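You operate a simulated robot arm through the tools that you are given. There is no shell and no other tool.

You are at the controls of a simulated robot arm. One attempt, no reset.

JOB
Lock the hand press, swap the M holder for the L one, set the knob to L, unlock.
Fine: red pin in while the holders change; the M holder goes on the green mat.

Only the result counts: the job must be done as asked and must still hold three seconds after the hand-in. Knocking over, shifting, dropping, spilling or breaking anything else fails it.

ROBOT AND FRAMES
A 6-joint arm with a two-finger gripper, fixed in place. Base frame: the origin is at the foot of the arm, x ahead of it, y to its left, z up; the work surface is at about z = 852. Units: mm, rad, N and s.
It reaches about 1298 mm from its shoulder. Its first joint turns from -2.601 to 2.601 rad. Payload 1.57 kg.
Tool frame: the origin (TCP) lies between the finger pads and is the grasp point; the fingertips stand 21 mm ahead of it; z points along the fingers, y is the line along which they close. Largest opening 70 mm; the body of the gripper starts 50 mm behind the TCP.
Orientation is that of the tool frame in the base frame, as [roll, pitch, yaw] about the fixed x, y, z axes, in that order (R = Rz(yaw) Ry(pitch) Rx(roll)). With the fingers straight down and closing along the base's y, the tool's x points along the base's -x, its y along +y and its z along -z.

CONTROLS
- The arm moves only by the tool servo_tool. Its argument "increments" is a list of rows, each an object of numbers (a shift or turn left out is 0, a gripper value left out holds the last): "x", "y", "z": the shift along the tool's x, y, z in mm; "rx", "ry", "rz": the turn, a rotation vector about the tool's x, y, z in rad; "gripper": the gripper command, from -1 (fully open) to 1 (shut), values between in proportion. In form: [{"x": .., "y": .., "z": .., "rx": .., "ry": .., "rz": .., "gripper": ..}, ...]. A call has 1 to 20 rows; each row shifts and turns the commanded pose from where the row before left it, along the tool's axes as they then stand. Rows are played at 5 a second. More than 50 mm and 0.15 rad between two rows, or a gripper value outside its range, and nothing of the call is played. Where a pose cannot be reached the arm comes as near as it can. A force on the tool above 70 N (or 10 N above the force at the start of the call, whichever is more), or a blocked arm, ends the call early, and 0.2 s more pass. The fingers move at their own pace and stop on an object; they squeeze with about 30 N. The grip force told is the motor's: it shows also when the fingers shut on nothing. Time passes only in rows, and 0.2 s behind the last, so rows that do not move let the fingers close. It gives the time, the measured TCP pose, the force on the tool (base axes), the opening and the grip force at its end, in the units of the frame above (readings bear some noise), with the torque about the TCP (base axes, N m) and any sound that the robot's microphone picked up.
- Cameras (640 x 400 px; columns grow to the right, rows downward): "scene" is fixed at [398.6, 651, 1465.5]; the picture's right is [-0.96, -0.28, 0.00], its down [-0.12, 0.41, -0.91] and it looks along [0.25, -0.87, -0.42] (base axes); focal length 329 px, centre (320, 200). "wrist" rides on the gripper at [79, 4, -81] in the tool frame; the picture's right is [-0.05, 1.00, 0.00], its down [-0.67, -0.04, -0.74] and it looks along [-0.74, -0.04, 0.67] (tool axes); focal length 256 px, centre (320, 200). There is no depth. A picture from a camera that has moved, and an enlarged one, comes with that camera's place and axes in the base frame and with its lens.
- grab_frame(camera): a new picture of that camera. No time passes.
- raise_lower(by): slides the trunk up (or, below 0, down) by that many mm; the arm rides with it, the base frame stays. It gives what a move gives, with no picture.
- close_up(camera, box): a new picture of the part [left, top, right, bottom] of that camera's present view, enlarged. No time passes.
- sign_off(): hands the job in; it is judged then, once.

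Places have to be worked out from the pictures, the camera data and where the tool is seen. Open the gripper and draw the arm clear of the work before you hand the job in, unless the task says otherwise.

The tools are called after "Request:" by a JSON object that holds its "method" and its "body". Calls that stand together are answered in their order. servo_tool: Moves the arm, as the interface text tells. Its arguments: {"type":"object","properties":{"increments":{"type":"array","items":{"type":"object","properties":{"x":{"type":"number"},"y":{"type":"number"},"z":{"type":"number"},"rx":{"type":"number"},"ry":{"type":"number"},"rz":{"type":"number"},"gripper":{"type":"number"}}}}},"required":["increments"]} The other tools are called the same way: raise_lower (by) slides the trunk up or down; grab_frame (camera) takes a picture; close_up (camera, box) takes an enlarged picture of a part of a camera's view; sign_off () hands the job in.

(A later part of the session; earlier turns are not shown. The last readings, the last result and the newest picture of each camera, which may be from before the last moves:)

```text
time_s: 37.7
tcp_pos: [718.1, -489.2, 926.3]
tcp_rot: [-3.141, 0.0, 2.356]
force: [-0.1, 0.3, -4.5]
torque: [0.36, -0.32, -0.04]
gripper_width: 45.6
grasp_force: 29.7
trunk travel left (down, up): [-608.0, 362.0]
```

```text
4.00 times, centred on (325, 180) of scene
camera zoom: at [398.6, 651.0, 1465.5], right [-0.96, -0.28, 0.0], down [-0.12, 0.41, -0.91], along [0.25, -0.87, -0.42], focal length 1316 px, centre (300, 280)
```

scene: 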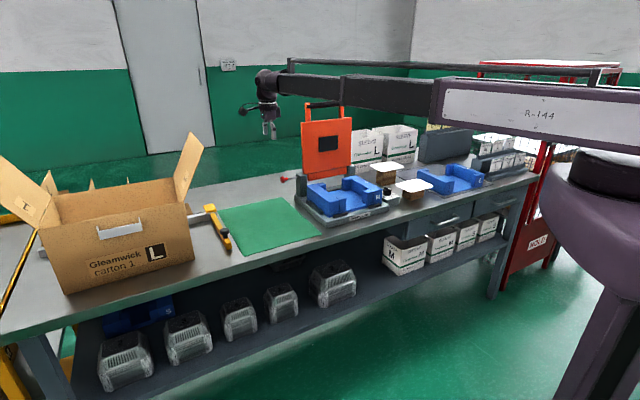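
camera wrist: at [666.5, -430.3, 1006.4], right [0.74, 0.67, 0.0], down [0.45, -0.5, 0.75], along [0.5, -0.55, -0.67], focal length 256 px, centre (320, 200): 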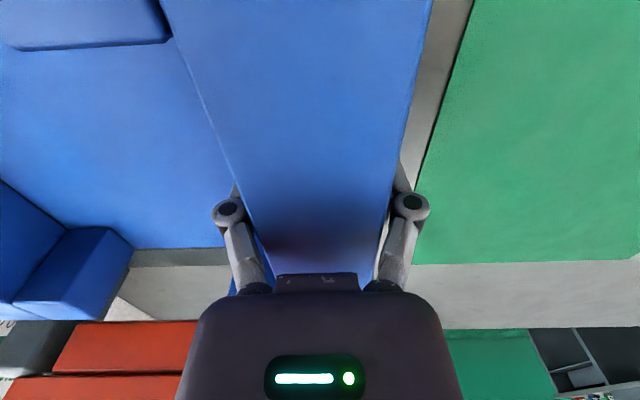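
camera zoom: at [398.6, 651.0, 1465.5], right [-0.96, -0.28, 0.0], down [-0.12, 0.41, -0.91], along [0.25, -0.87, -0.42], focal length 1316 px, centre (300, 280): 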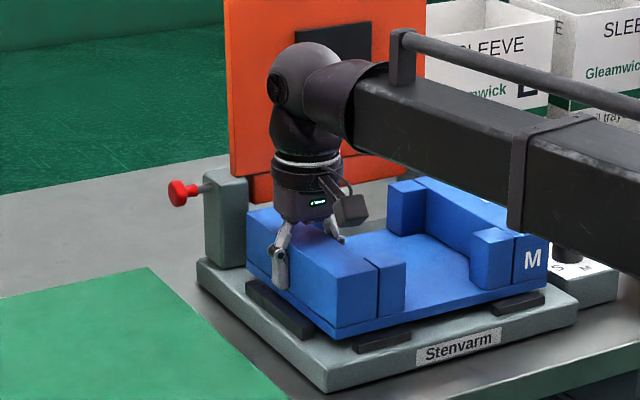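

Lifted level: about 4.5 N and 0.5 N·m, well within grip. I raise further and carry it forward then left over the mat.

Request:
{"method": "raise_lower", "body": {"by": 70}}

Request:
{"method": "servo_tool", "body": {"increments": [{"x": 10}, {"x": 20}, {"x": 20, "y": 10}, {"x": 5, "y": 20}, {"y": 25}, {"y": 25}, {"y": 25}, {"y": 25}, {"y": 25}, {"y": 25}, {"y": 25}, {"y": 25}, {"y": 25}, {"y": 25}, {"y": 25}, {"y": 20}, {"y": 10}, {}]}}

Request:
{"method": "grab_frame", "body": {"camera": "wrist"}}

Request:
{"method": "grab_frame", "body": {"camera": "scene"}}

```text
time_s: 38.8
tcp_pos: [718.9, -489.8, 995.7]
tcp_rot: [-3.142, 0.002, 2.358]
force: [0.1, 0.0, -4.8]
torque: [0.36, -0.36, 0.03]
gripper_width: 45.7
grasp_force: 30.0
trunk travel left (down, up): [-678.0, 292.0]
```

```text
time_s: 42.6
tcp_pos: [918.0, -214.6, 996.1]
tcp_rot: [-3.141, 0.0, 2.357]
force: [0.1, 0.2, -5.8]
torque: [0.32, -0.35, -0.03]
gripper_width: 46.1
grasp_force: 29.6
trunk travel left (down, up): [-678.0, 292.0]
```

```text
taken
camera wrist: at [865.0, -154.7, 1076.5], right [0.74, 0.67, 0.0], down [0.45, -0.5, 0.75], along [0.5, -0.55, -0.67], focal length 256 px, centre (320, 200)
```

wrist: 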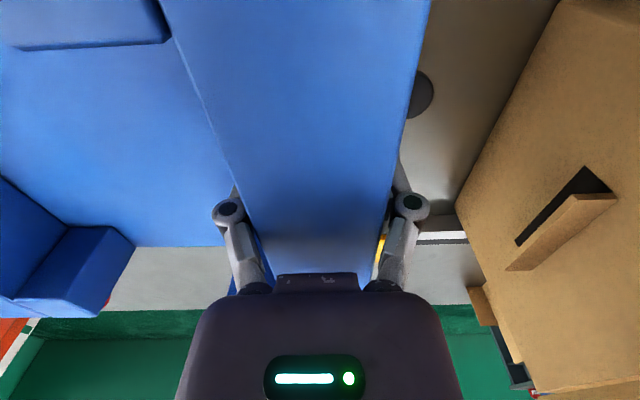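

```text
taken
```

scene: 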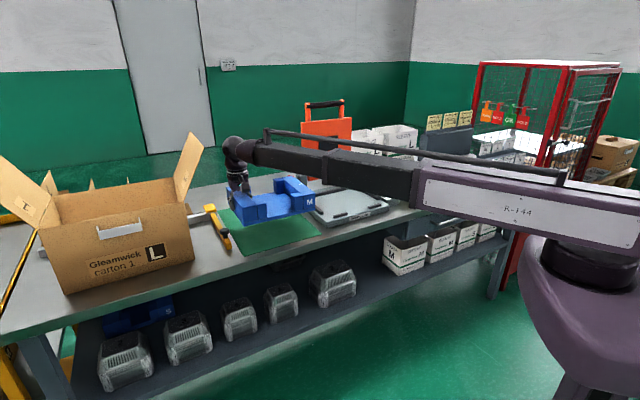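

The carton flap is close on the left, so I come back to u≈400 before turning the holder 90° (camera swings toward the carton side).

Request:
{"method": "servo_tool", "body": {"increments": [{"y": -12, "x": 6}, {"y": -25, "x": 12}, {"y": -25, "x": 12}, {"y": -25, "x": 12}, {"y": -10, "x": 4}, {}]}}

Request:
{"method": "servo_tool", "body": {"increments": [{"rz": 0.05}, {"rz": 0.1}, {"rz": 0.1}, {"rz": 0.1}, {"rz": 0.1}, {"rz": 0.1}, {"rz": 0.1}, {"rz": 0.1}, {"rz": 0.1}, {"rz": 0.1}, {"rz": 0.1}, {"rz": 0.1}, {"rz": 0.1}, {"rz": 0.1}, {"rz": 0.1}, {"rz": 0.1}, {"rz": 0.02}, {}]}}

Request:
{"method": "grab_frame", "body": {"camera": "wrist"}}

Request:
{"method": "grab_frame", "body": {"camera": "scene"}}

```text
time_s: 44.0
tcp_pos: [815.5, -250.8, 995.6]
tcp_rot: [-3.141, 0.002, 2.357]
force: [0.4, 1.1, -4.2]
torque: [0.33, -0.35, 0.01]
gripper_width: 46.0
grasp_force: 29.6
trunk travel left (down, up): [-678.0, 292.0]
```

```text
time_s: 47.8
tcp_pos: [817.1, -250.4, 997.3]
tcp_rot: [3.139, 0.0, 0.784]
force: [0.0, -0.5, -4.4]
torque: [-0.36, -0.35, -0.03]
gripper_width: 45.8
grasp_force: 30.5
trunk travel left (down, up): [-678.0, 292.0]
```

```text
taken
camera wrist: at [875.4, -196.2, 1076.6], right [0.67, -0.74, 0.0], down [-0.5, -0.44, 0.74], along [-0.55, -0.5, -0.67], focal length 256 px, centre (320, 200)
```

wrist: 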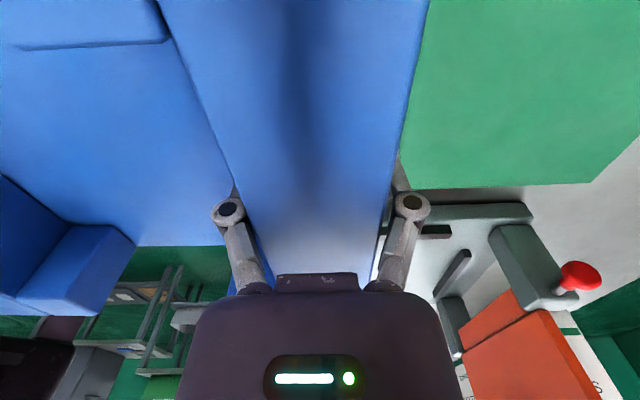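

```text
taken
```

scene: 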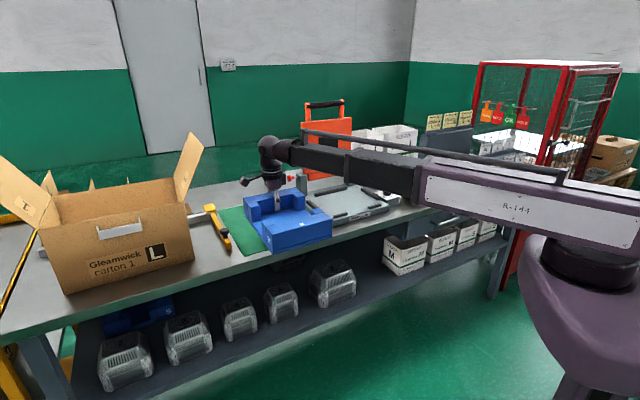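

Rotated cleanly. Now I carry it deeper over the mat so the holder centers at about u=385, w=891.

Request:
{"method": "servo_tool", "body": {"increments": [{"y": 10, "x": -2}, {"y": 20, "x": -2}, {"y": 22, "x": -2}, {"y": 22, "x": -2}, {"y": 22, "x": -2}, {"y": 22, "x": -2}, {"y": 22, "x": -2}, {"y": 22, "x": -2}, {"y": 22}, {"y": 22}, {"y": 20}, {"y": 10}, {}]}}

Request:
{"method": "grab_frame", "body": {"camera": "wrist"}}

Request:
{"method": "close_up", "body": {"camera": "scene", "box": [190, 130, 340, 260]}}

```text
time_s: 50.6
tcp_pos: [972.0, -428.7, 995.9]
tcp_rot: [3.141, 0.001, 0.785]
force: [-0.4, 0.2, -5.2]
torque: [-0.37, -0.3, 0.03]
gripper_width: 46.0
grasp_force: 30.1
trunk travel left (down, up): [-678.0, 292.0]
```

```text
taken
camera wrist: at [1030.6, -375.2, 1076.5], right [0.67, -0.74, 0.0], down [-0.5, -0.45, 0.74], along [-0.55, -0.5, -0.67], focal length 256 px, centre (320, 200)
```

wrist: 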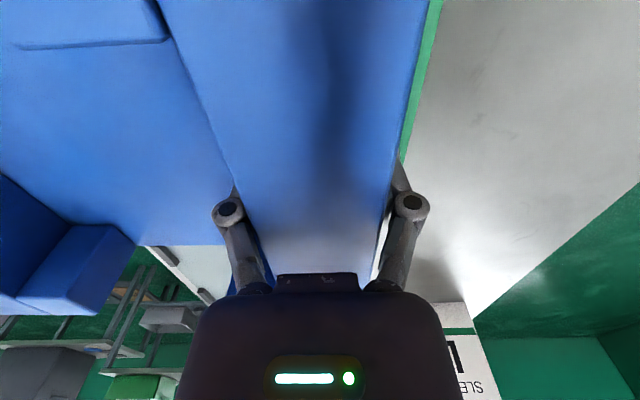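

```text
3.08 times, centred on (265, 195) of scene
camera zoom: at [398.6, 651.0, 1465.5], right [-0.96, -0.28, 0.0], down [-0.12, 0.41, -0.91], along [0.25, -0.87, -0.42], focal length 1013 px, centre (489, 215)
```

zoom: 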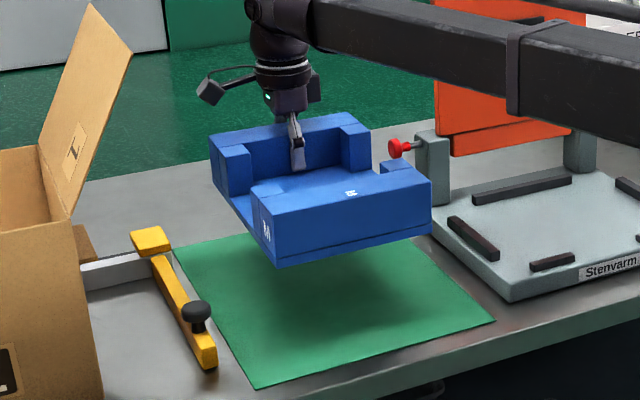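

Centred over the mat with clear margin all round. I lower in stages, the last ones small to feel contact.

Request:
{"method": "raise_lower", "body": {"by": -60}}

Request:
{"method": "raise_lower", "body": {"by": -25}}

Request:
{"method": "close_up", "body": {"camera": "scene", "box": [190, 130, 340, 260]}}

```text
time_s: 51.6
tcp_pos: [971.9, -429.5, 935.6]
tcp_rot: [3.141, 0.0, 0.785]
force: [-0.5, -0.8, -5.3]
torque: [-0.35, -0.34, 0.02]
gripper_width: 45.7
grasp_force: 30.0
trunk travel left (down, up): [-618.0, 352.0]
```

```text
time_s: 52.3
tcp_pos: [970.8, -429.4, 911.7]
tcp_rot: [3.141, -0.001, 0.784]
force: [0.6, 0.4, -4.6]
torque: [-0.34, -0.37, 0.01]
gripper_width: 45.9
grasp_force: 30.0
trunk travel left (down, up): [-593.0, 377.0]
```

```text
3.08 times, centred on (265, 195) of scene
camera zoom: at [398.6, 651.0, 1465.5], right [-0.96, -0.28, 0.0], down [-0.12, 0.41, -0.91], along [0.25, -0.87, -0.42], focal length 1013 px, centre (489, 215)
```

zoom: 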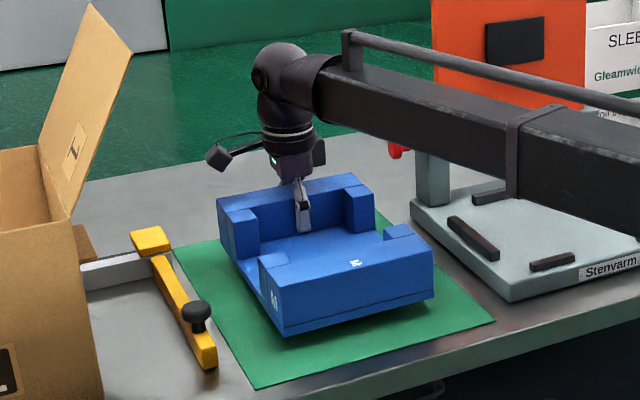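

Still hovering. I continue in small steps.

Request:
{"method": "raise_lower", "body": {"by": -8}}

Request:
{"method": "raise_lower", "body": {"by": -4}}

Request:
{"method": "raise_lower", "body": {"by": -3}}

```text
time_s: 52.9
tcp_pos: [971.8, -428.7, 903.1]
tcp_rot: [3.14, 0.0, 0.786]
force: [0.0, 0.0, -4.6]
torque: [-0.38, -0.31, -0.01]
gripper_width: 45.7
grasp_force: 30.2
trunk travel left (down, up): [-585.0, 385.0]
```

```text
time_s: 53.4
tcp_pos: [971.4, -429.2, 899.9]
tcp_rot: [3.139, 0.0, 0.785]
force: [0.3, -0.2, -5.4]
torque: [-0.37, -0.34, -0.01]
gripper_width: 45.7
grasp_force: 30.3
trunk travel left (down, up): [-581.0, 389.0]
```

```text
time_s: 53.9
tcp_pos: [971.3, -429.2, 896.1]
tcp_rot: [3.14, -0.001, 0.785]
force: [-0.4, 0.2, -4.5]
torque: [-0.38, -0.32, -0.01]
gripper_width: 45.6
grasp_force: 30.1
trunk travel left (down, up): [-578.0, 392.0]
```

Request:
{"method": "raise_lower", "body": {"by": -2}}

Request:
{"method": "raise_lower", "body": {"by": -2}}

Request:
{"method": "close_up", "body": {"camera": "scene", "box": [220, 160, 320, 230]}}

```text
time_s: 54.5
tcp_pos: [971.6, -428.5, 894.3]
tcp_rot: [3.14, 0.0, 0.787]
force: [0.1, 0.0, -4.6]
torque: [-0.38, -0.34, -0.01]
gripper_width: 45.8
grasp_force: 29.3
trunk travel left (down, up): [-576.0, 394.0]
```

```text
time_s: 55.0
tcp_pos: [972.2, -428.6, 891.8]
tcp_rot: [3.141, -0.001, 0.785]
force: [2.8, -1.2, -1.0]
torque: [0.0, 0.44, -0.04]
gripper_width: 45.8
grasp_force: 30.5
trunk travel left (down, up): [-574.0, 396.0]
```

```text
5.71 times, centred on (270, 195) of scene
camera zoom: at [398.6, 651.0, 1465.5], right [-0.96, -0.28, 0.0], down [-0.12, 0.41, -0.91], along [0.25, -0.87, -0.42], focal length 1881 px, centre (606, 229)
```

zoom: 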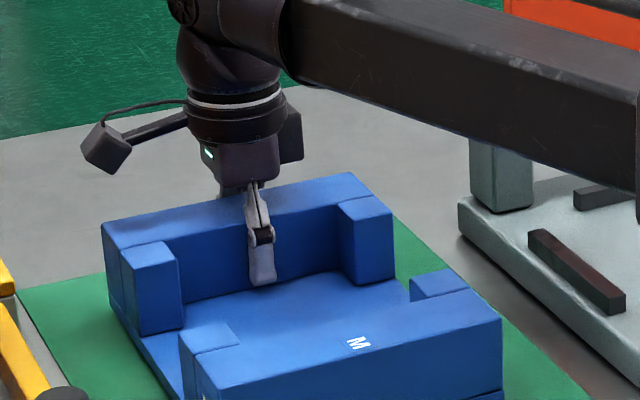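

Contact is starting (weight reading fell to 1 N). One more millimetre and I release.

Request:
{"method": "raise_lower", "body": {"by": -1}}

Request:
{"method": "servo_tool", "body": {"increments": [{"gripper": 0.2}, {"gripper": 0}, {"gripper": -0.5}, {"gripper": -1}, {"gripper": -1}]}}

Request:
{"method": "raise_lower", "body": {"by": 60}}

Request:
{"method": "grab_frame", "body": {"camera": "wrist"}}

Request:
{"method": "close_up", "body": {"camera": "scene", "box": [190, 130, 340, 260]}}

```text
time_s: 55.5
tcp_pos: [970.5, -427.9, 891.5]
tcp_rot: [3.141, 0.0, 0.784]
force: [1.1, -1.1, -2.2]
torque: [0.05, 0.08, -0.02]
gripper_width: 45.6
grasp_force: 30.2
trunk travel left (down, up): [-573.0, 397.0]
```

```text
time_s: 56.7
tcp_pos: [971.5, -429.0, 891.9]
tcp_rot: [3.138, -0.002, 0.785]
force: [0.5, 0.7, -0.2]
torque: [0.01, 0.01, 0.02]
gripper_width: 69.8
grasp_force: 0.0
trunk travel left (down, up): [-573.0, 397.0]
```

```text
time_s: 57.7
tcp_pos: [970.7, -428.5, 951.4]
tcp_rot: [3.139, 0.0, 0.786]
force: [0.2, 0.0, -0.4]
torque: [0.01, -0.02, -0.03]
gripper_width: 70.1
grasp_force: 0.2
trunk travel left (down, up): [-633.0, 337.0]
```

```text
taken
camera wrist: at [1030.3, -374.9, 1031.8], right [0.67, -0.74, 0.0], down [-0.5, -0.45, 0.74], along [-0.55, -0.5, -0.67], focal length 256 px, centre (320, 200)
```

wrist: 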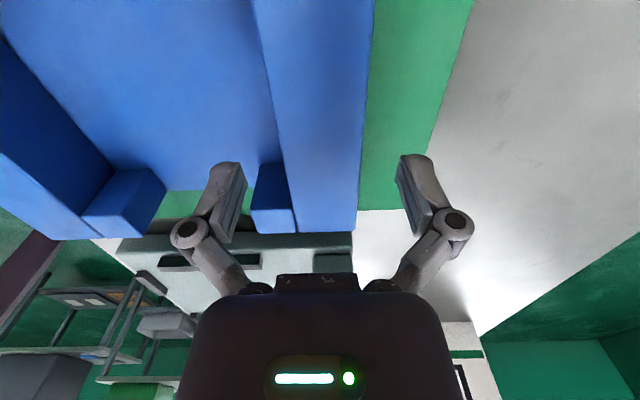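

```text
3.08 times, centred on (265, 195) of scene
camera zoom: at [398.6, 651.0, 1465.5], right [-0.96, -0.28, 0.0], down [-0.12, 0.41, -0.91], along [0.25, -0.87, -0.42], focal length 1013 px, centre (489, 215)
```

zoom: 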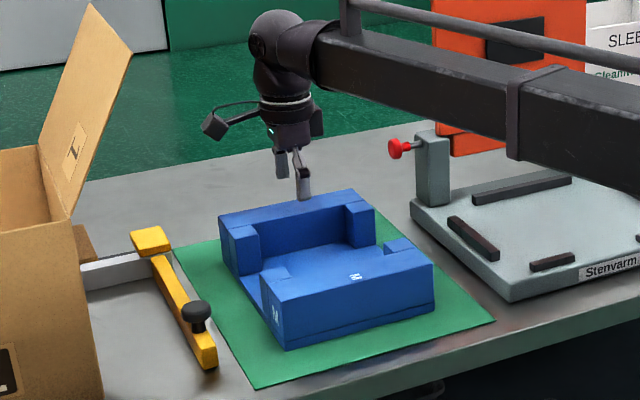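

M sits squarely on the mat with green showing on all sides. I raise, back off toward the front, and turn the gripper back.

Request:
{"method": "raise_lower", "body": {"by": 90}}

Request:
{"method": "servo_tool", "body": {"increments": [{"y": -38}, {"y": -38}, {"y": -38}, {"y": -38}, {"y": -38}, {"rz": -0.143}, {"rz": -0.143}, {"rz": -0.143}, {"rz": -0.143}, {"rz": -0.143}, {"rz": -0.143}, {"rz": -0.143}, {"rz": -0.143}, {"rz": -0.143}, {"rz": -0.143}, {"rz": -0.141}, {}]}}

Request:
{"method": "servo_tool", "body": {"increments": [{"y": -40, "x": 12}, {"y": -40, "x": 12}, {"y": -40, "x": 12}, {"y": -40, "x": 12}, {"y": -40, "x": 12}, {"y": -40, "x": 12}, {"y": -40, "x": 12}, {"y": -40, "x": 12}, {}]}}

Request:
{"method": "grab_frame", "body": {"camera": "wrist"}}

Request:
{"method": "close_up", "body": {"camera": "wrist", "box": [160, 0, 480, 200]}}

```text
time_s: 58.9
tcp_pos: [971.7, -427.9, 1041.8]
tcp_rot: [3.141, 0.0, 0.784]
force: [0.7, 0.2, 0.6]
torque: [0.02, 0.03, -0.01]
gripper_width: 69.8
grasp_force: 0.1
trunk travel left (down, up): [-723.0, 247.0]
```

```text
time_s: 62.5
tcp_pos: [837.8, -295.4, 1042.1]
tcp_rot: [3.14, 0.001, 2.357]
force: [-1.1, 0.7, -0.1]
torque: [-0.02, 0.01, 0.01]
gripper_width: 70.1
grasp_force: 0.0
trunk travel left (down, up): [-723.0, 247.0]
```

```text
time_s: 64.5
tcp_pos: [544.9, -454.3, 1041.8]
tcp_rot: [-3.141, 0.001, 2.356]
force: [0.0, -0.7, 0.7]
torque: [-0.03, -0.02, 0.0]
gripper_width: 70.1
grasp_force: 0.0
trunk travel left (down, up): [-723.0, 247.0]
```

```text
taken
camera wrist: at [491.6, -393.9, 1121.8], right [0.74, 0.67, 0.0], down [0.45, -0.5, 0.75], along [0.5, -0.55, -0.67], focal length 256 px, centre (320, 200)
```

wrist: 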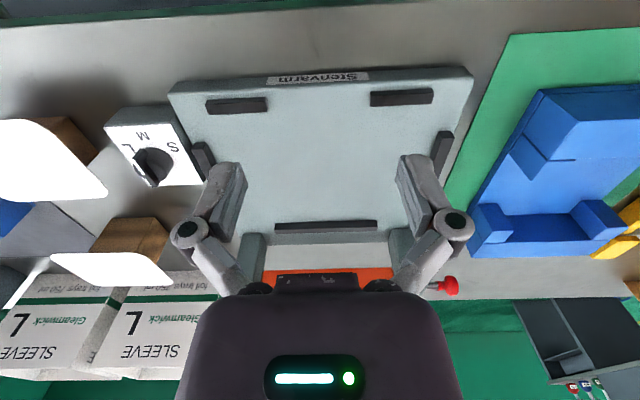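

```text
2.00 times, centred on (320, 100) of wrist
camera zoom: at [491.6, -393.9, 1121.8], right [0.74, 0.67, 0.0], down [0.45, -0.5, 0.75], along [0.5, -0.55, -0.67], focal length 512 px, centre (320, 400)
```

zoom: 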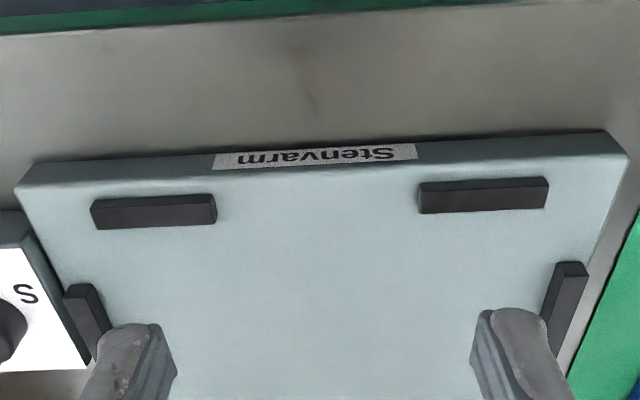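

The empty nest shows five guide blocks (two in front, one at each side, one at rear) with about 259 mm between sides, so there are a few millimetres of clearance. Now I go to the L holder's near (left) wall.

Request:
{"method": "servo_tool", "body": {"increments": [{"y": -39.3, "x": -9}, {"y": -39.3, "x": -9}, {"y": -39.3, "x": -9}, {"y": -39.3, "x": -9}, {"y": -39.3, "x": -9}, {"y": -39.3, "x": -9}, {"y": -39.3, "x": -9}, {"y": -39.3, "x": -9}, {"y": -39.3, "x": -9}, {"y": -39.3, "x": -9}, {"y": -39.3, "x": -9}, {"y": -39.3, "x": -9}, {}]}}

Request:
{"method": "grab_frame", "body": {"camera": "wrist"}}

Request:
{"method": "close_up", "body": {"camera": "wrist", "box": [120, 0, 440, 200]}}

Request:
{"method": "grab_frame", "body": {"camera": "scene"}}

```text
time_s: 67.3
tcp_pos: [284.9, -863.2, 1041.8]
tcp_rot: [3.141, 0.002, 2.358]
force: [0.5, 0.0, -0.6]
torque: [0.02, 0.02, 0.0]
gripper_width: 70.1
grasp_force: 0.0
trunk travel left (down, up): [-723.0, 247.0]
```

```text
taken
camera wrist: at [231.9, -803.4, 1122.0], right [0.74, 0.67, 0.0], down [0.45, -0.5, 0.75], along [0.5, -0.55, -0.67], focal length 256 px, centre (320, 200)
```

wrist: 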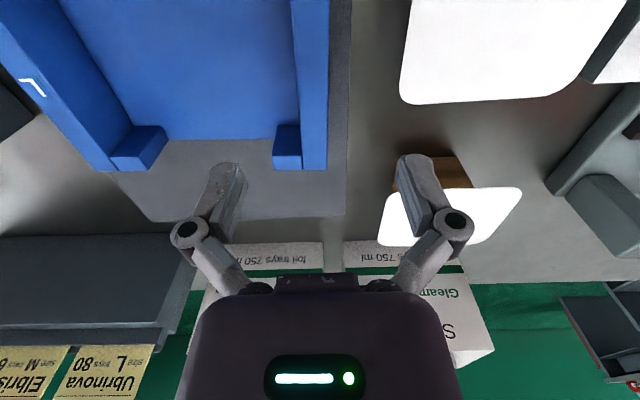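

```text
2.00 times, centred on (280, 100) of wrist
camera zoom: at [231.9, -803.4, 1122.0], right [0.74, 0.67, 0.0], down [0.45, -0.5, 0.75], along [0.5, -0.55, -0.67], focal length 512 px, centre (400, 400)
```

zoom: 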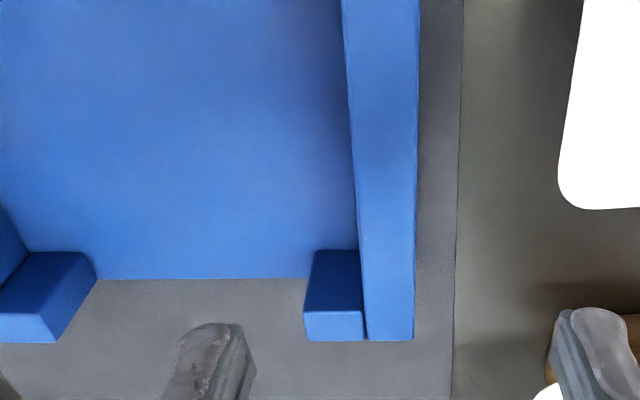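

```text
taken
```

scene: 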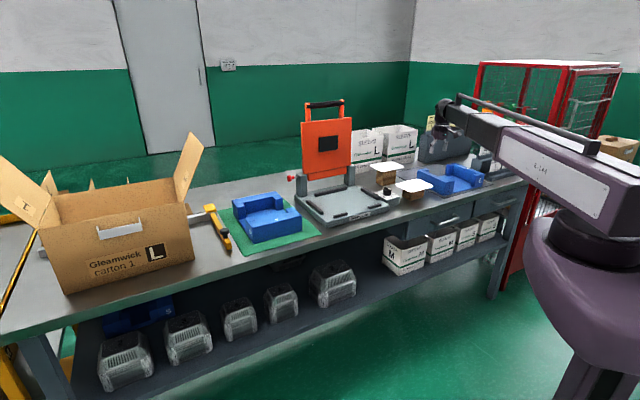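

L's near wall: centre about u=−414.5, w=821, ~25 mm thick, rotated ~0.047 rad relative to the nest. I align to it and descend partway.

Request:
{"method": "servo_tool", "body": {"increments": [{"y": -5.6, "x": -9.3}, {"rz": 0.047}, {}]}}

Request:
{"method": "raise_lower", "body": {"by": -95}}

Request:
{"method": "grab_frame", "body": {"camera": "wrist"}}

Request:
{"method": "close_up", "body": {"camera": "scene", "box": [390, 110, 500, 210]}}

```text
time_s: 68.1
tcp_pos: [289.2, -873.0, 1042.0]
tcp_rot: [-3.141, 0.002, 2.309]
force: [0.3, -0.5, -0.1]
torque: [-0.01, 0.06, -0.01]
gripper_width: 69.9
grasp_force: 0.0
trunk travel left (down, up): [-723.0, 247.0]
```

```text
time_s: 69.4
tcp_pos: [288.2, -874.7, 946.7]
tcp_rot: [3.141, 0.002, 2.309]
force: [-0.6, 0.1, 0.1]
torque: [0.02, 0.01, -0.01]
gripper_width: 69.9
grasp_force: 0.1
trunk travel left (down, up): [-628.0, 342.0]
```

```text
taken
camera wrist: at [237.7, -811.3, 1026.9], right [0.77, 0.63, 0.0], down [0.42, -0.52, 0.75], along [0.47, -0.58, -0.67], focal length 256 px, centre (320, 200)
```

wrist: 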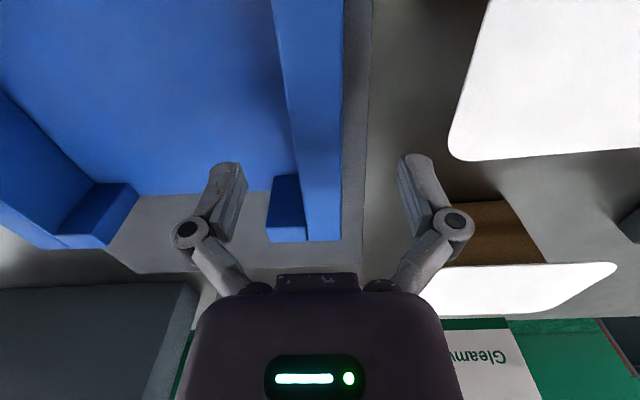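

```text
4.00 times, centred on (445, 160) of scene
camera zoom: at [398.6, 651.0, 1465.5], right [-0.96, -0.28, 0.0], down [-0.12, 0.41, -0.91], along [0.25, -0.87, -0.42], focal length 1316 px, centre (-180, 360)
```

zoom: 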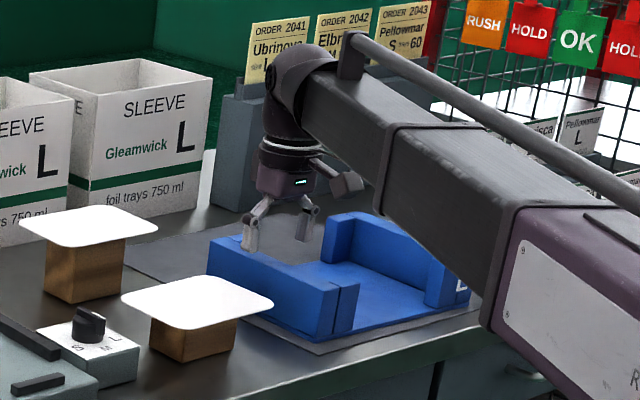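

The wall is centred between the fingers. I lower the rest of the way and close.

Request:
{"method": "raise_lower", "body": {"by": -33}}

Request:
{"method": "raise_lower", "body": {"by": -19}}

Request:
{"method": "servo_tool", "body": {"increments": [{"gripper": 0}, {"gripper": 0.4}, {"gripper": 1}, {"gripper": 1}, {"gripper": 1}, {"gripper": 1}]}}

Request:
{"method": "grab_frame", "body": {"camera": "wrist"}}

```text
time_s: 70.2
tcp_pos: [287.1, -873.4, 912.7]
tcp_rot: [3.141, 0.002, 2.309]
force: [0.4, -0.5, 0.2]
torque: [0.0, -0.02, 0.0]
gripper_width: 70.2
grasp_force: 0.1
trunk travel left (down, up): [-595.0, 375.0]
```

```text
time_s: 70.9
tcp_pos: [287.7, -872.9, 894.9]
tcp_rot: [3.141, 0.003, 2.31]
force: [0.0, -0.2, 0.3]
torque: [0.0, 0.03, -0.02]
gripper_width: 70.1
grasp_force: 0.0
trunk travel left (down, up): [-576.0, 394.0]
```

```text
time_s: 72.3
tcp_pos: [286.4, -873.6, 894.6]
tcp_rot: [3.141, 0.001, 2.309]
force: [-3.1, -5.4, 5.8]
torque: [-0.07, 0.14, 0.03]
gripper_width: 25.7
grasp_force: 30.3
trunk travel left (down, up): [-576.0, 394.0]
```

```text
taken
camera wrist: at [237.2, -811.5, 975.1], right [0.77, 0.63, 0.0], down [0.42, -0.52, 0.75], along [0.47, -0.58, -0.67], focal length 256 px, centre (320, 200)
```

wrist: 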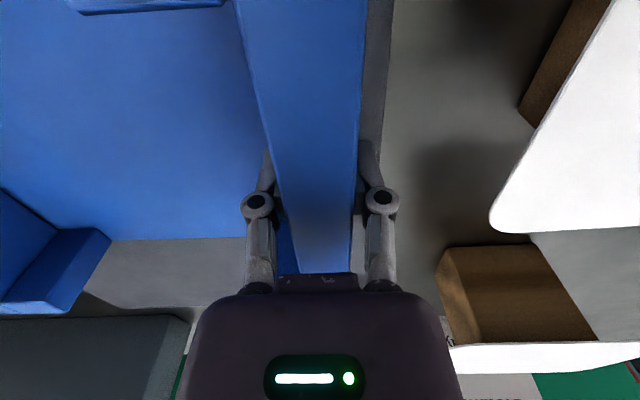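

Gripped at 25.7 mm. I lift and check level.

Request:
{"method": "raise_lower", "body": {"by": 12}}

Request:
{"method": "raise_lower", "body": {"by": 130}}

Request:
{"method": "grab_frame", "body": {"camera": "wrist"}}

Request:
{"method": "close_up", "body": {"camera": "scene", "box": [370, 90, 500, 210]}}

```text
time_s: 72.9
tcp_pos: [289.5, -873.7, 907.2]
tcp_rot: [3.14, 0.001, 2.309]
force: [0.5, -1.1, -2.8]
torque: [0.23, -0.28, 0.02]
gripper_width: 25.6
grasp_force: 29.9
trunk travel left (down, up): [-588.0, 382.0]
```

```text
time_s: 74.5
tcp_pos: [288.5, -873.6, 1035.5]
tcp_rot: [3.141, 0.002, 2.309]
force: [-0.4, 0.2, -2.4]
torque: [0.28, -0.3, 0.01]
gripper_width: 25.9
grasp_force: 30.0
trunk travel left (down, up): [-718.0, 252.0]
```

```text
taken
camera wrist: at [237.8, -811.7, 1116.5], right [0.77, 0.63, 0.0], down [0.42, -0.52, 0.75], along [0.47, -0.58, -0.67], focal length 256 px, centre (320, 200)
```

wrist: 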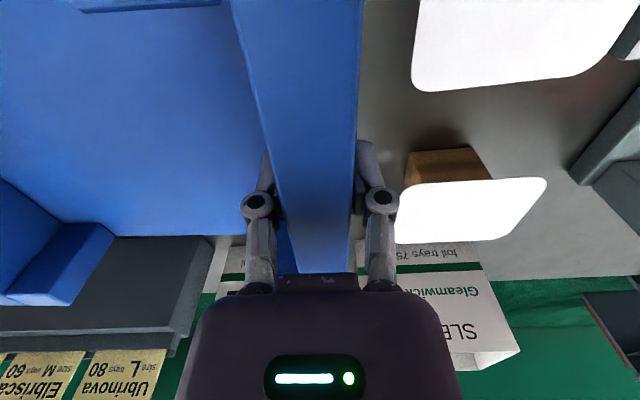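

```text
3.33 times, centred on (435, 150) of scene
camera zoom: at [398.6, 651.0, 1465.5], right [-0.96, -0.28, 0.0], down [-0.12, 0.41, -0.91], along [0.25, -0.87, -0.42], focal length 1097 px, centre (-63, 367)
```

zoom: 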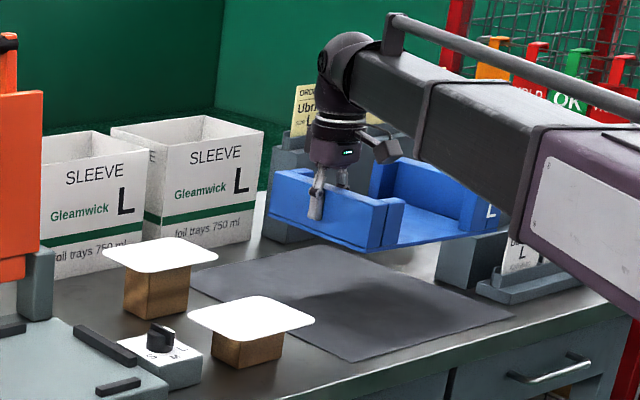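

Lifted level and light (~2.5 N). I square it back up to the press and carry it left, high above the trays and the knob, to over the nest.

Request:
{"method": "servo_tool", "body": {"increments": [{"rz": -0.024}, {"rz": -0.023}, {"y": 10}, {"y": 20}, {"y": 28}, {"y": 28}, {"y": 28}, {"y": 28}, {"y": 28}, {"y": 28}, {"y": 28}, {"y": 28}, {"y": 28}, {"y": 20}, {"y": 10}, {}]}}

Request:
{"method": "servo_tool", "body": {"increments": [{"y": 10}, {"y": 20}, {"y": 28}, {"y": 28}, {"y": 28}, {"y": 28}, {"y": 28}, {"y": 28}, {"y": 20}, {"y": 15}, {"y": 10}, {}]}}

Request:
{"method": "grab_frame", "body": {"camera": "wrist"}}

Request:
{"method": "grab_frame", "body": {"camera": "scene"}}

```text
time_s: 77.8
tcp_pos: [508.5, -653.0, 1036.4]
tcp_rot: [3.141, 0.003, 2.357]
force: [0.2, 0.0, -3.8]
torque: [0.29, -0.29, 0.0]
gripper_width: 25.9
grasp_force: 29.9
trunk travel left (down, up): [-718.0, 252.0]
```

```text
time_s: 80.5
tcp_pos: [678.8, -481.5, 1036.6]
tcp_rot: [-3.141, 0.002, 2.357]
force: [-0.7, 0.6, -3.0]
torque: [0.26, -0.3, -0.02]
gripper_width: 25.9
grasp_force: 29.6
trunk travel left (down, up): [-718.0, 252.0]
```

```text
taken
camera wrist: at [626.5, -421.9, 1116.7], right [0.74, 0.67, 0.0], down [0.45, -0.5, 0.75], along [0.5, -0.55, -0.67], focal length 256 px, centre (320, 200)
```

wrist: 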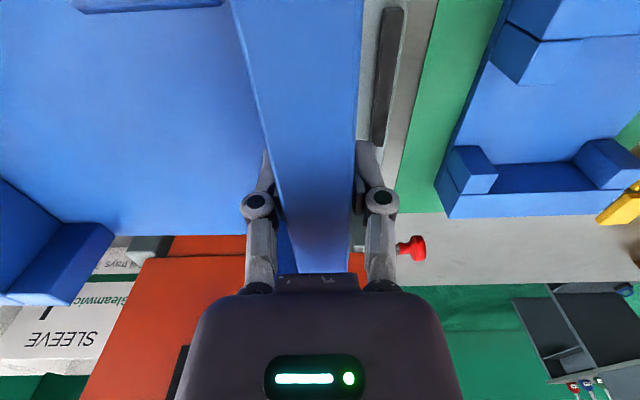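

```text
taken
```

scene: 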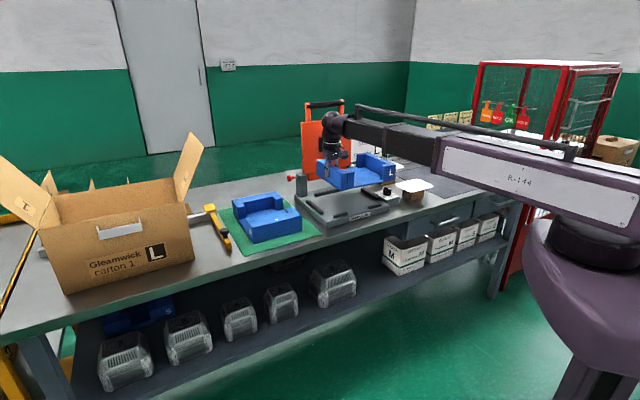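

Left guide's inner face is at u≈191, and M's outer face sat at ≈185. I move to the target (TCP u≈172.4, w≈854) and lower partway for a comparison with how M sat.

Request:
{"method": "servo_tool", "body": {"increments": [{"y": 8, "x": -8}, {"y": 9, "x": -9}, {"y": 9, "x": -9}, {"y": 6.5, "x": -7.5}, {}]}}

Request:
{"method": "raise_lower", "body": {"by": -85}}

Request:
{"method": "grab_frame", "body": {"camera": "wrist"}}

Request:
{"method": "close_up", "body": {"camera": "scene", "box": [270, 130, 400, 230]}}

```text
time_s: 81.7
tcp_pos: [728.4, -482.4, 1036.5]
tcp_rot: [3.141, 0.002, 2.356]
force: [-0.2, -0.1, -3.1]
torque: [0.26, -0.28, -0.01]
gripper_width: 26.0
grasp_force: 30.2
trunk travel left (down, up): [-718.0, 252.0]
```

```text
time_s: 82.9
tcp_pos: [727.0, -482.2, 951.7]
tcp_rot: [3.14, 0.002, 2.356]
force: [0.0, 0.7, -2.7]
torque: [0.24, -0.28, 0.01]
gripper_width: 25.8
grasp_force: 30.2
trunk travel left (down, up): [-633.0, 337.0]
```

```text
taken
camera wrist: at [674.4, -422.2, 1031.7], right [0.74, 0.67, 0.0], down [0.45, -0.5, 0.75], along [0.5, -0.55, -0.67], focal length 256 px, centre (320, 200)
```

wrist: 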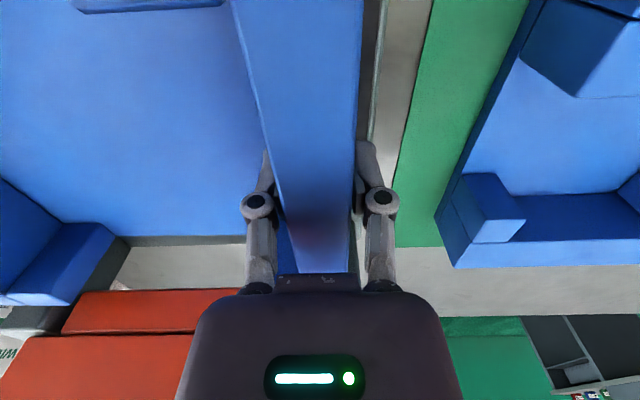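

```text
4.00 times, centred on (335, 180) of scene
camera zoom: at [398.6, 651.0, 1465.5], right [-0.96, -0.28, 0.0], down [-0.12, 0.41, -0.91], along [0.25, -0.87, -0.42], focal length 1316 px, centre (260, 280)
```

zoom: 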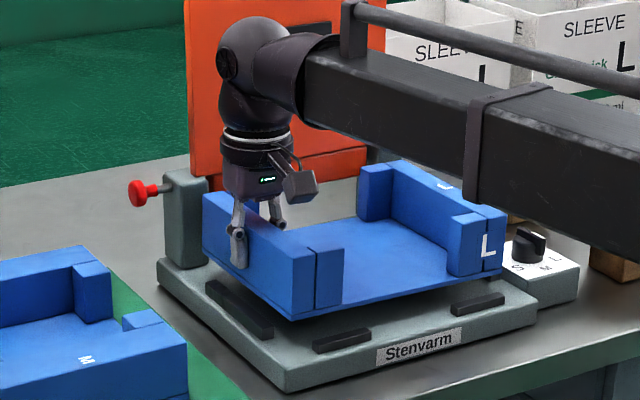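

Close to position. I lower to just above the guides and compare with how M sat.

Request:
{"method": "raise_lower", "body": {"by": -15}}

Request:
{"method": "close_up", "body": {"camera": "scene", "box": [270, 130, 360, 230]}}

Request:
{"method": "close_up", "body": {"camera": "scene", "box": [330, 170, 400, 220]}}

Request:
{"method": "close_up", "body": {"camera": "wrist", "box": [0, 120, 480, 320]}}

Request:
{"method": "close_up", "body": {"camera": "wrist", "box": [320, 0, 440, 150]}}

```text
time_s: 83.5
tcp_pos: [727.9, -481.9, 935.7]
tcp_rot: [-3.141, 0.002, 2.355]
force: [0.3, 0.0, -1.5]
torque: [-0.1, -0.12, -0.09]
gripper_width: 25.6
grasp_force: 30.1
trunk travel left (down, up): [-618.0, 352.0]
```

```text
4.00 times, centred on (315, 180) of scene
camera zoom: at [398.6, 651.0, 1465.5], right [-0.96, -0.28, 0.0], down [-0.12, 0.41, -0.91], along [0.25, -0.87, -0.42], focal length 1316 px, centre (340, 280)
```

zoom: 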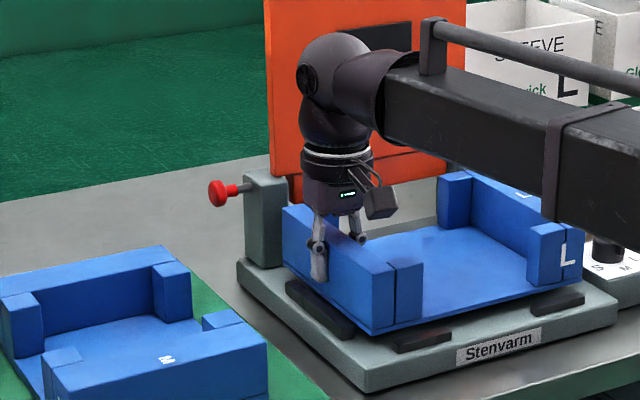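

```text
8.00 times, centred on (365, 195) of scene
camera zoom: at [398.6, 651.0, 1465.5], right [-0.96, -0.28, 0.0], down [-0.12, 0.41, -0.91], along [0.25, -0.87, -0.42], focal length 2633 px, centre (-40, 240)
```

zoom: 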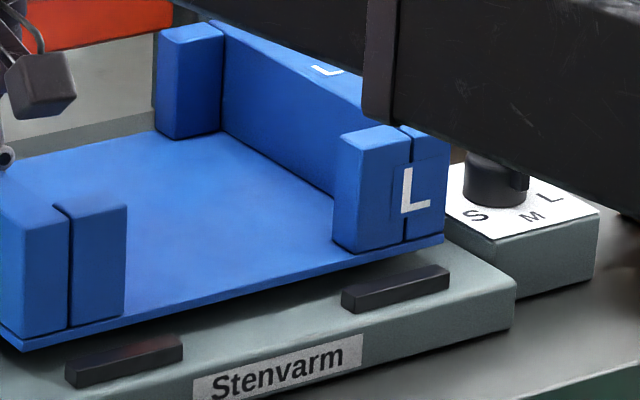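

```text
1.33 times, centred on (240, 220) of wrist
camera zoom: at [674.3, -422.0, 1016.8], right [0.74, 0.67, 0.0], down [0.45, -0.5, 0.75], along [0.5, -0.55, -0.67], focal length 341 px, centre (427, 173)
```

zoom: 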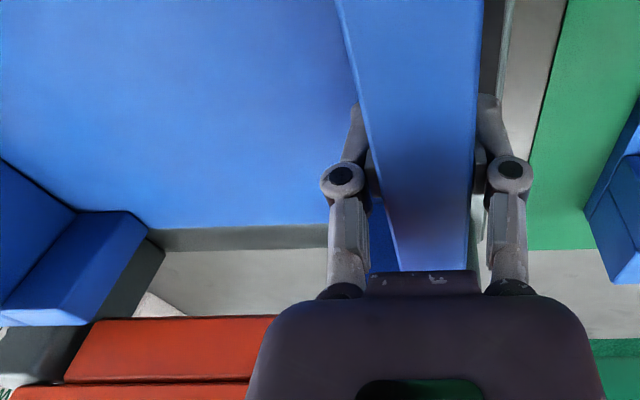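

```text
2.67 times, centred on (380, 75) of wrist
camera zoom: at [674.3, -422.0, 1016.8], right [0.74, 0.67, 0.0], down [0.45, -0.5, 0.75], along [0.5, -0.55, -0.67], focal length 683 px, centre (160, 533)
```

zoom: 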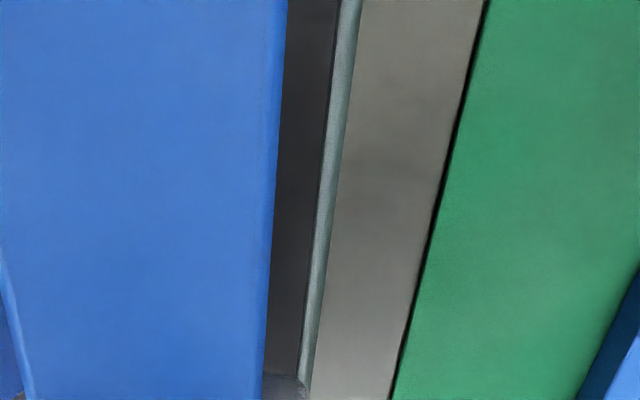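

Contact is felt early (torque shift) at the rear right: L's rear edge is on the rear guide, so it's slightly too deep. I raise a little and shift 4 mm toward the front.

Request:
{"method": "raise_lower", "body": {"by": 6}}

Request:
{"method": "servo_tool", "body": {"increments": [{"x": 2}, {"x": 2}, {}]}}

Request:
{"method": "grab_frame", "body": {"camera": "wrist"}}

Request:
{"method": "raise_lower", "body": {"by": -6}}

Request:
{"method": "close_up", "body": {"camera": "wrist", "box": [0, 180, 260, 320]}}

Request:
{"method": "close_up", "body": {"camera": "scene", "box": [310, 170, 380, 230]}}

```text
time_s: 84.0
tcp_pos: [726.8, -481.1, 941.8]
tcp_rot: [-3.141, 0.001, 2.357]
force: [-0.1, 0.2, -1.7]
torque: [0.27, -0.24, 0.0]
gripper_width: 25.9
grasp_force: 30.1
trunk travel left (down, up): [-624.0, 346.0]
```

```text
time_s: 84.8
tcp_pos: [725.0, -479.0, 942.2]
tcp_rot: [3.141, 0.001, 2.355]
force: [-0.1, 0.4, -3.4]
torque: [0.23, -0.23, -0.03]
gripper_width: 25.9
grasp_force: 29.8
trunk travel left (down, up): [-624.0, 346.0]
```

```text
taken
camera wrist: at [671.7, -419.9, 1022.7], right [0.74, 0.67, 0.0], down [0.45, -0.5, 0.75], along [0.5, -0.55, -0.67], focal length 256 px, centre (320, 200)
```

wrist: 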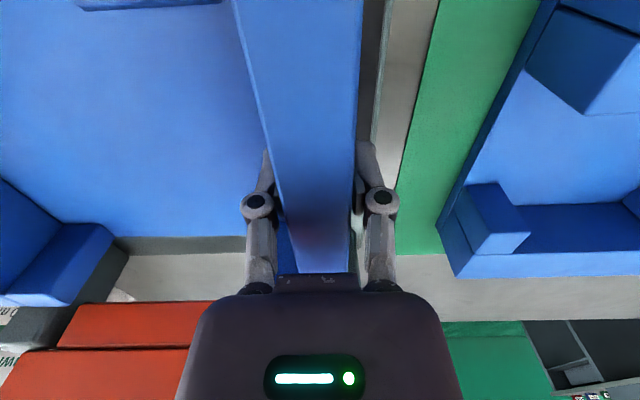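

```text
time_s: 85.4
tcp_pos: [724.3, -479.7, 936.3]
tcp_rot: [-3.141, 0.002, 2.356]
force: [0.3, 0.7, -3.9]
torque: [0.26, -0.25, -0.03]
gripper_width: 25.8
grasp_force: 29.8
trunk travel left (down, up): [-618.0, 352.0]
```

```text
2.46 times, centred on (130, 250) of wrist
camera zoom: at [671.6, -419.9, 1016.7], right [0.74, 0.67, 0.0], down [0.45, -0.5, 0.75], along [0.5, -0.55, -0.67], focal length 630 px, centre (788, 77)
```

zoom: 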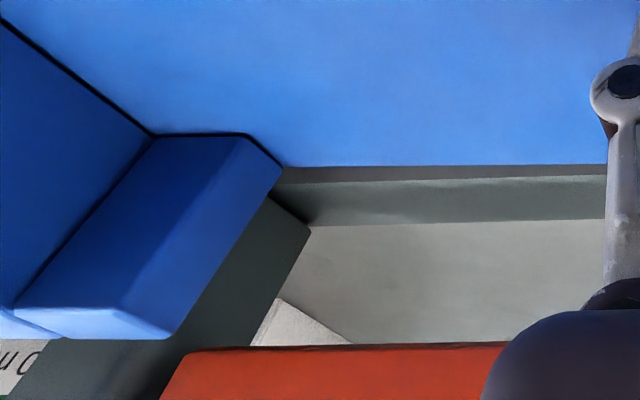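

```text
6.67 times, centred on (345, 200) of scene
camera zoom: at [398.6, 651.0, 1465.5], right [-0.96, -0.28, 0.0], down [-0.12, 0.41, -0.91], along [0.25, -0.87, -0.42], focal length 2194 px, centre (153, 200)
```

zoom: 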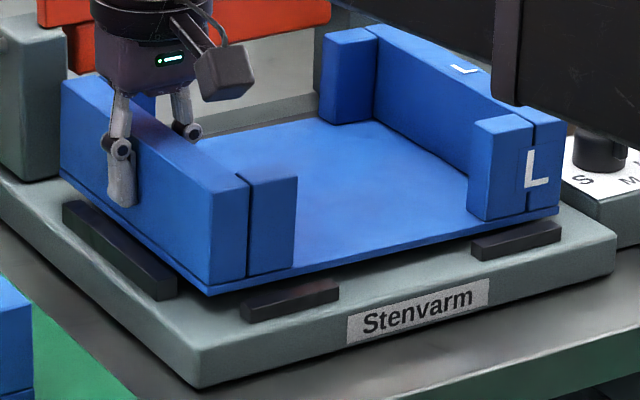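

No contact now, and the dark rear guide shows just behind the floor edge. I continue down in small steps watching torque.

Request:
{"method": "raise_lower", "body": {"by": -4}}

Request:
{"method": "raise_lower", "body": {"by": -4}}

Request:
{"method": "close_up", "body": {"camera": "scene", "box": [310, 170, 380, 230]}}

```text
time_s: 85.9
tcp_pos: [725.3, -480.2, 932.9]
tcp_rot: [3.141, 0.001, 2.356]
force: [0.3, -0.4, -2.7]
torque: [0.25, -0.27, 0.0]
gripper_width: 25.8
grasp_force: 29.6
trunk travel left (down, up): [-614.0, 356.0]
```

```text
time_s: 86.5
tcp_pos: [724.8, -480.1, 929.5]
tcp_rot: [-3.141, 0.0, 2.358]
force: [-0.2, -0.4, -2.5]
torque: [0.11, 0.08, 0.01]
gripper_width: 25.8
grasp_force: 29.7
trunk travel left (down, up): [-610.0, 360.0]
```

```text
6.67 times, centred on (345, 200) of scene
camera zoom: at [398.6, 651.0, 1465.5], right [-0.96, -0.28, 0.0], down [-0.12, 0.41, -0.91], along [0.25, -0.87, -0.42], focal length 2194 px, centre (153, 200)
```

zoom: 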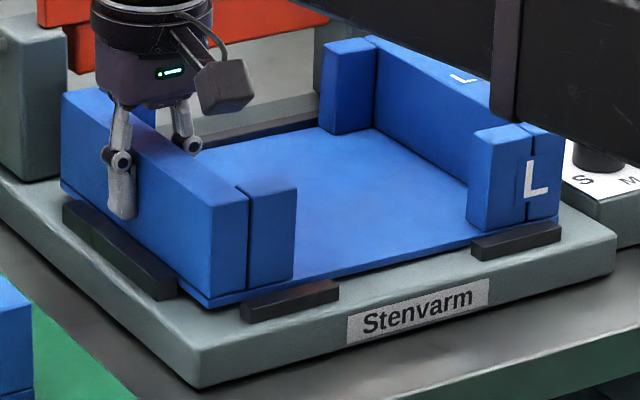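

Now the front right guide is touched, so the window lies between: w≈852 and 855.5. I raise a few mm, shift 1.8 mm back, and try again.

Request:
{"method": "raise_lower", "body": {"by": 5}}

Request:
{"method": "servo_tool", "body": {"increments": [{"x": -1.8}, {}]}}

Request:
{"method": "raise_lower", "body": {"by": -5}}

Request:
{"method": "close_up", "body": {"camera": "scene", "box": [345, 170, 380, 205]}}

Request:
{"method": "close_up", "body": {"camera": "wrist", "box": [0, 180, 260, 320]}}

```text
time_s: 87.0
tcp_pos: [724.4, -479.7, 933.3]
tcp_rot: [3.139, 0.0, 2.358]
force: [-1.1, 1.0, -3.3]
torque: [0.28, -0.27, 0.01]
gripper_width: 25.9
grasp_force: 29.8
trunk travel left (down, up): [-615.0, 355.0]
```

```text
time_s: 87.6
tcp_pos: [725.0, -480.7, 933.8]
tcp_rot: [-3.141, 0.0, 2.358]
force: [-5.7, 5.5, -5.6]
torque: [0.67, 0.05, -0.16]
gripper_width: 25.8
grasp_force: 29.9
trunk travel left (down, up): [-615.0, 355.0]
```

```text
time_s: 88.1
tcp_pos: [725.3, -479.8, 928.6]
tcp_rot: [3.141, -0.001, 2.357]
force: [-6.8, 7.3, -2.9]
torque: [0.55, 0.3, -0.2]
gripper_width: 25.7
grasp_force: 29.9
trunk travel left (down, up): [-610.0, 360.0]
```

```text
11.43 times, centred on (362, 188) of scene
camera zoom: at [398.6, 651.0, 1465.5], right [-0.96, -0.28, 0.0], down [-0.12, 0.41, -0.91], along [0.25, -0.87, -0.42], focal length 3761 px, centre (-166, 343)
```

zoom: 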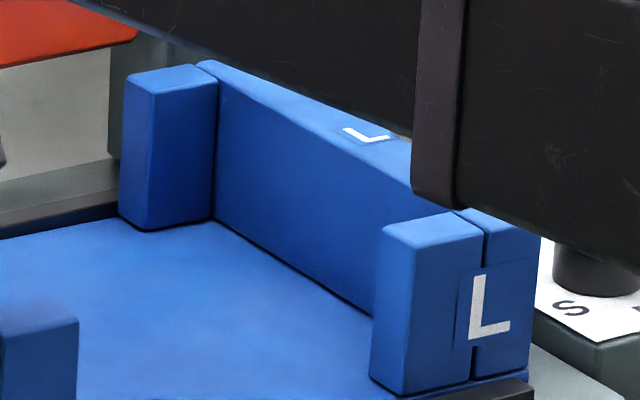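

```text
2.46 times, centred on (130, 250) of wrist
camera zoom: at [672.2, -420.6, 1009.2], right [0.74, 0.67, 0.0], down [0.45, -0.5, 0.75], along [0.5, -0.55, -0.67], focal length 630 px, centre (788, 77)
```

zoom: 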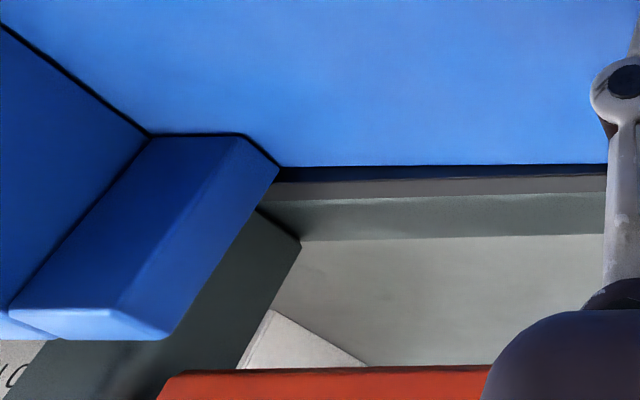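

The rear guide is touched on its left end and the front guide on the right, and the L floor edge in the wrist view isn't quite parallel to the guide: L is yawed by about 0.02 rad. I raise clear and correct the yaw and depth.

Request:
{"method": "raise_lower", "body": {"by": 14}}

Request:
{"method": "servo_tool", "body": {"increments": [{"rz": -0.01}, {"rz": -0.01}, {}, {}]}}

Request:
{"method": "close_up", "body": {"camera": "wrist", "box": [0, 180, 260, 320]}}

```text
time_s: 88.8
tcp_pos: [727.0, -481.5, 943.0]
tcp_rot: [3.14, 0.003, 2.355]
force: [-0.6, 0.4, -3.1]
torque: [0.26, -0.3, 0.04]
gripper_width: 25.8
grasp_force: 29.9
trunk travel left (down, up): [-624.0, 346.0]
```

```text
time_s: 89.8
tcp_pos: [726.6, -481.3, 941.9]
tcp_rot: [3.141, 0.001, 2.379]
force: [-0.2, -0.2, -4.3]
torque: [0.24, -0.23, 0.01]
gripper_width: 25.7
grasp_force: 30.4
trunk travel left (down, up): [-624.0, 346.0]
```

```text
2.46 times, centred on (130, 250) of wrist
camera zoom: at [672.0, -422.3, 1022.6], right [0.73, 0.68, 0.0], down [0.46, -0.49, 0.75], along [0.51, -0.54, -0.67], focal length 630 px, centre (788, 77)
```

zoom: 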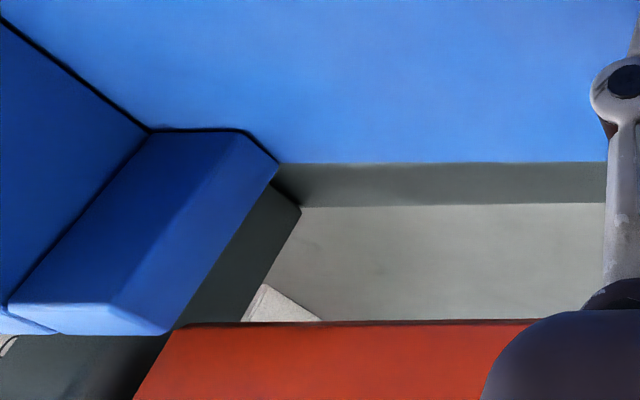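

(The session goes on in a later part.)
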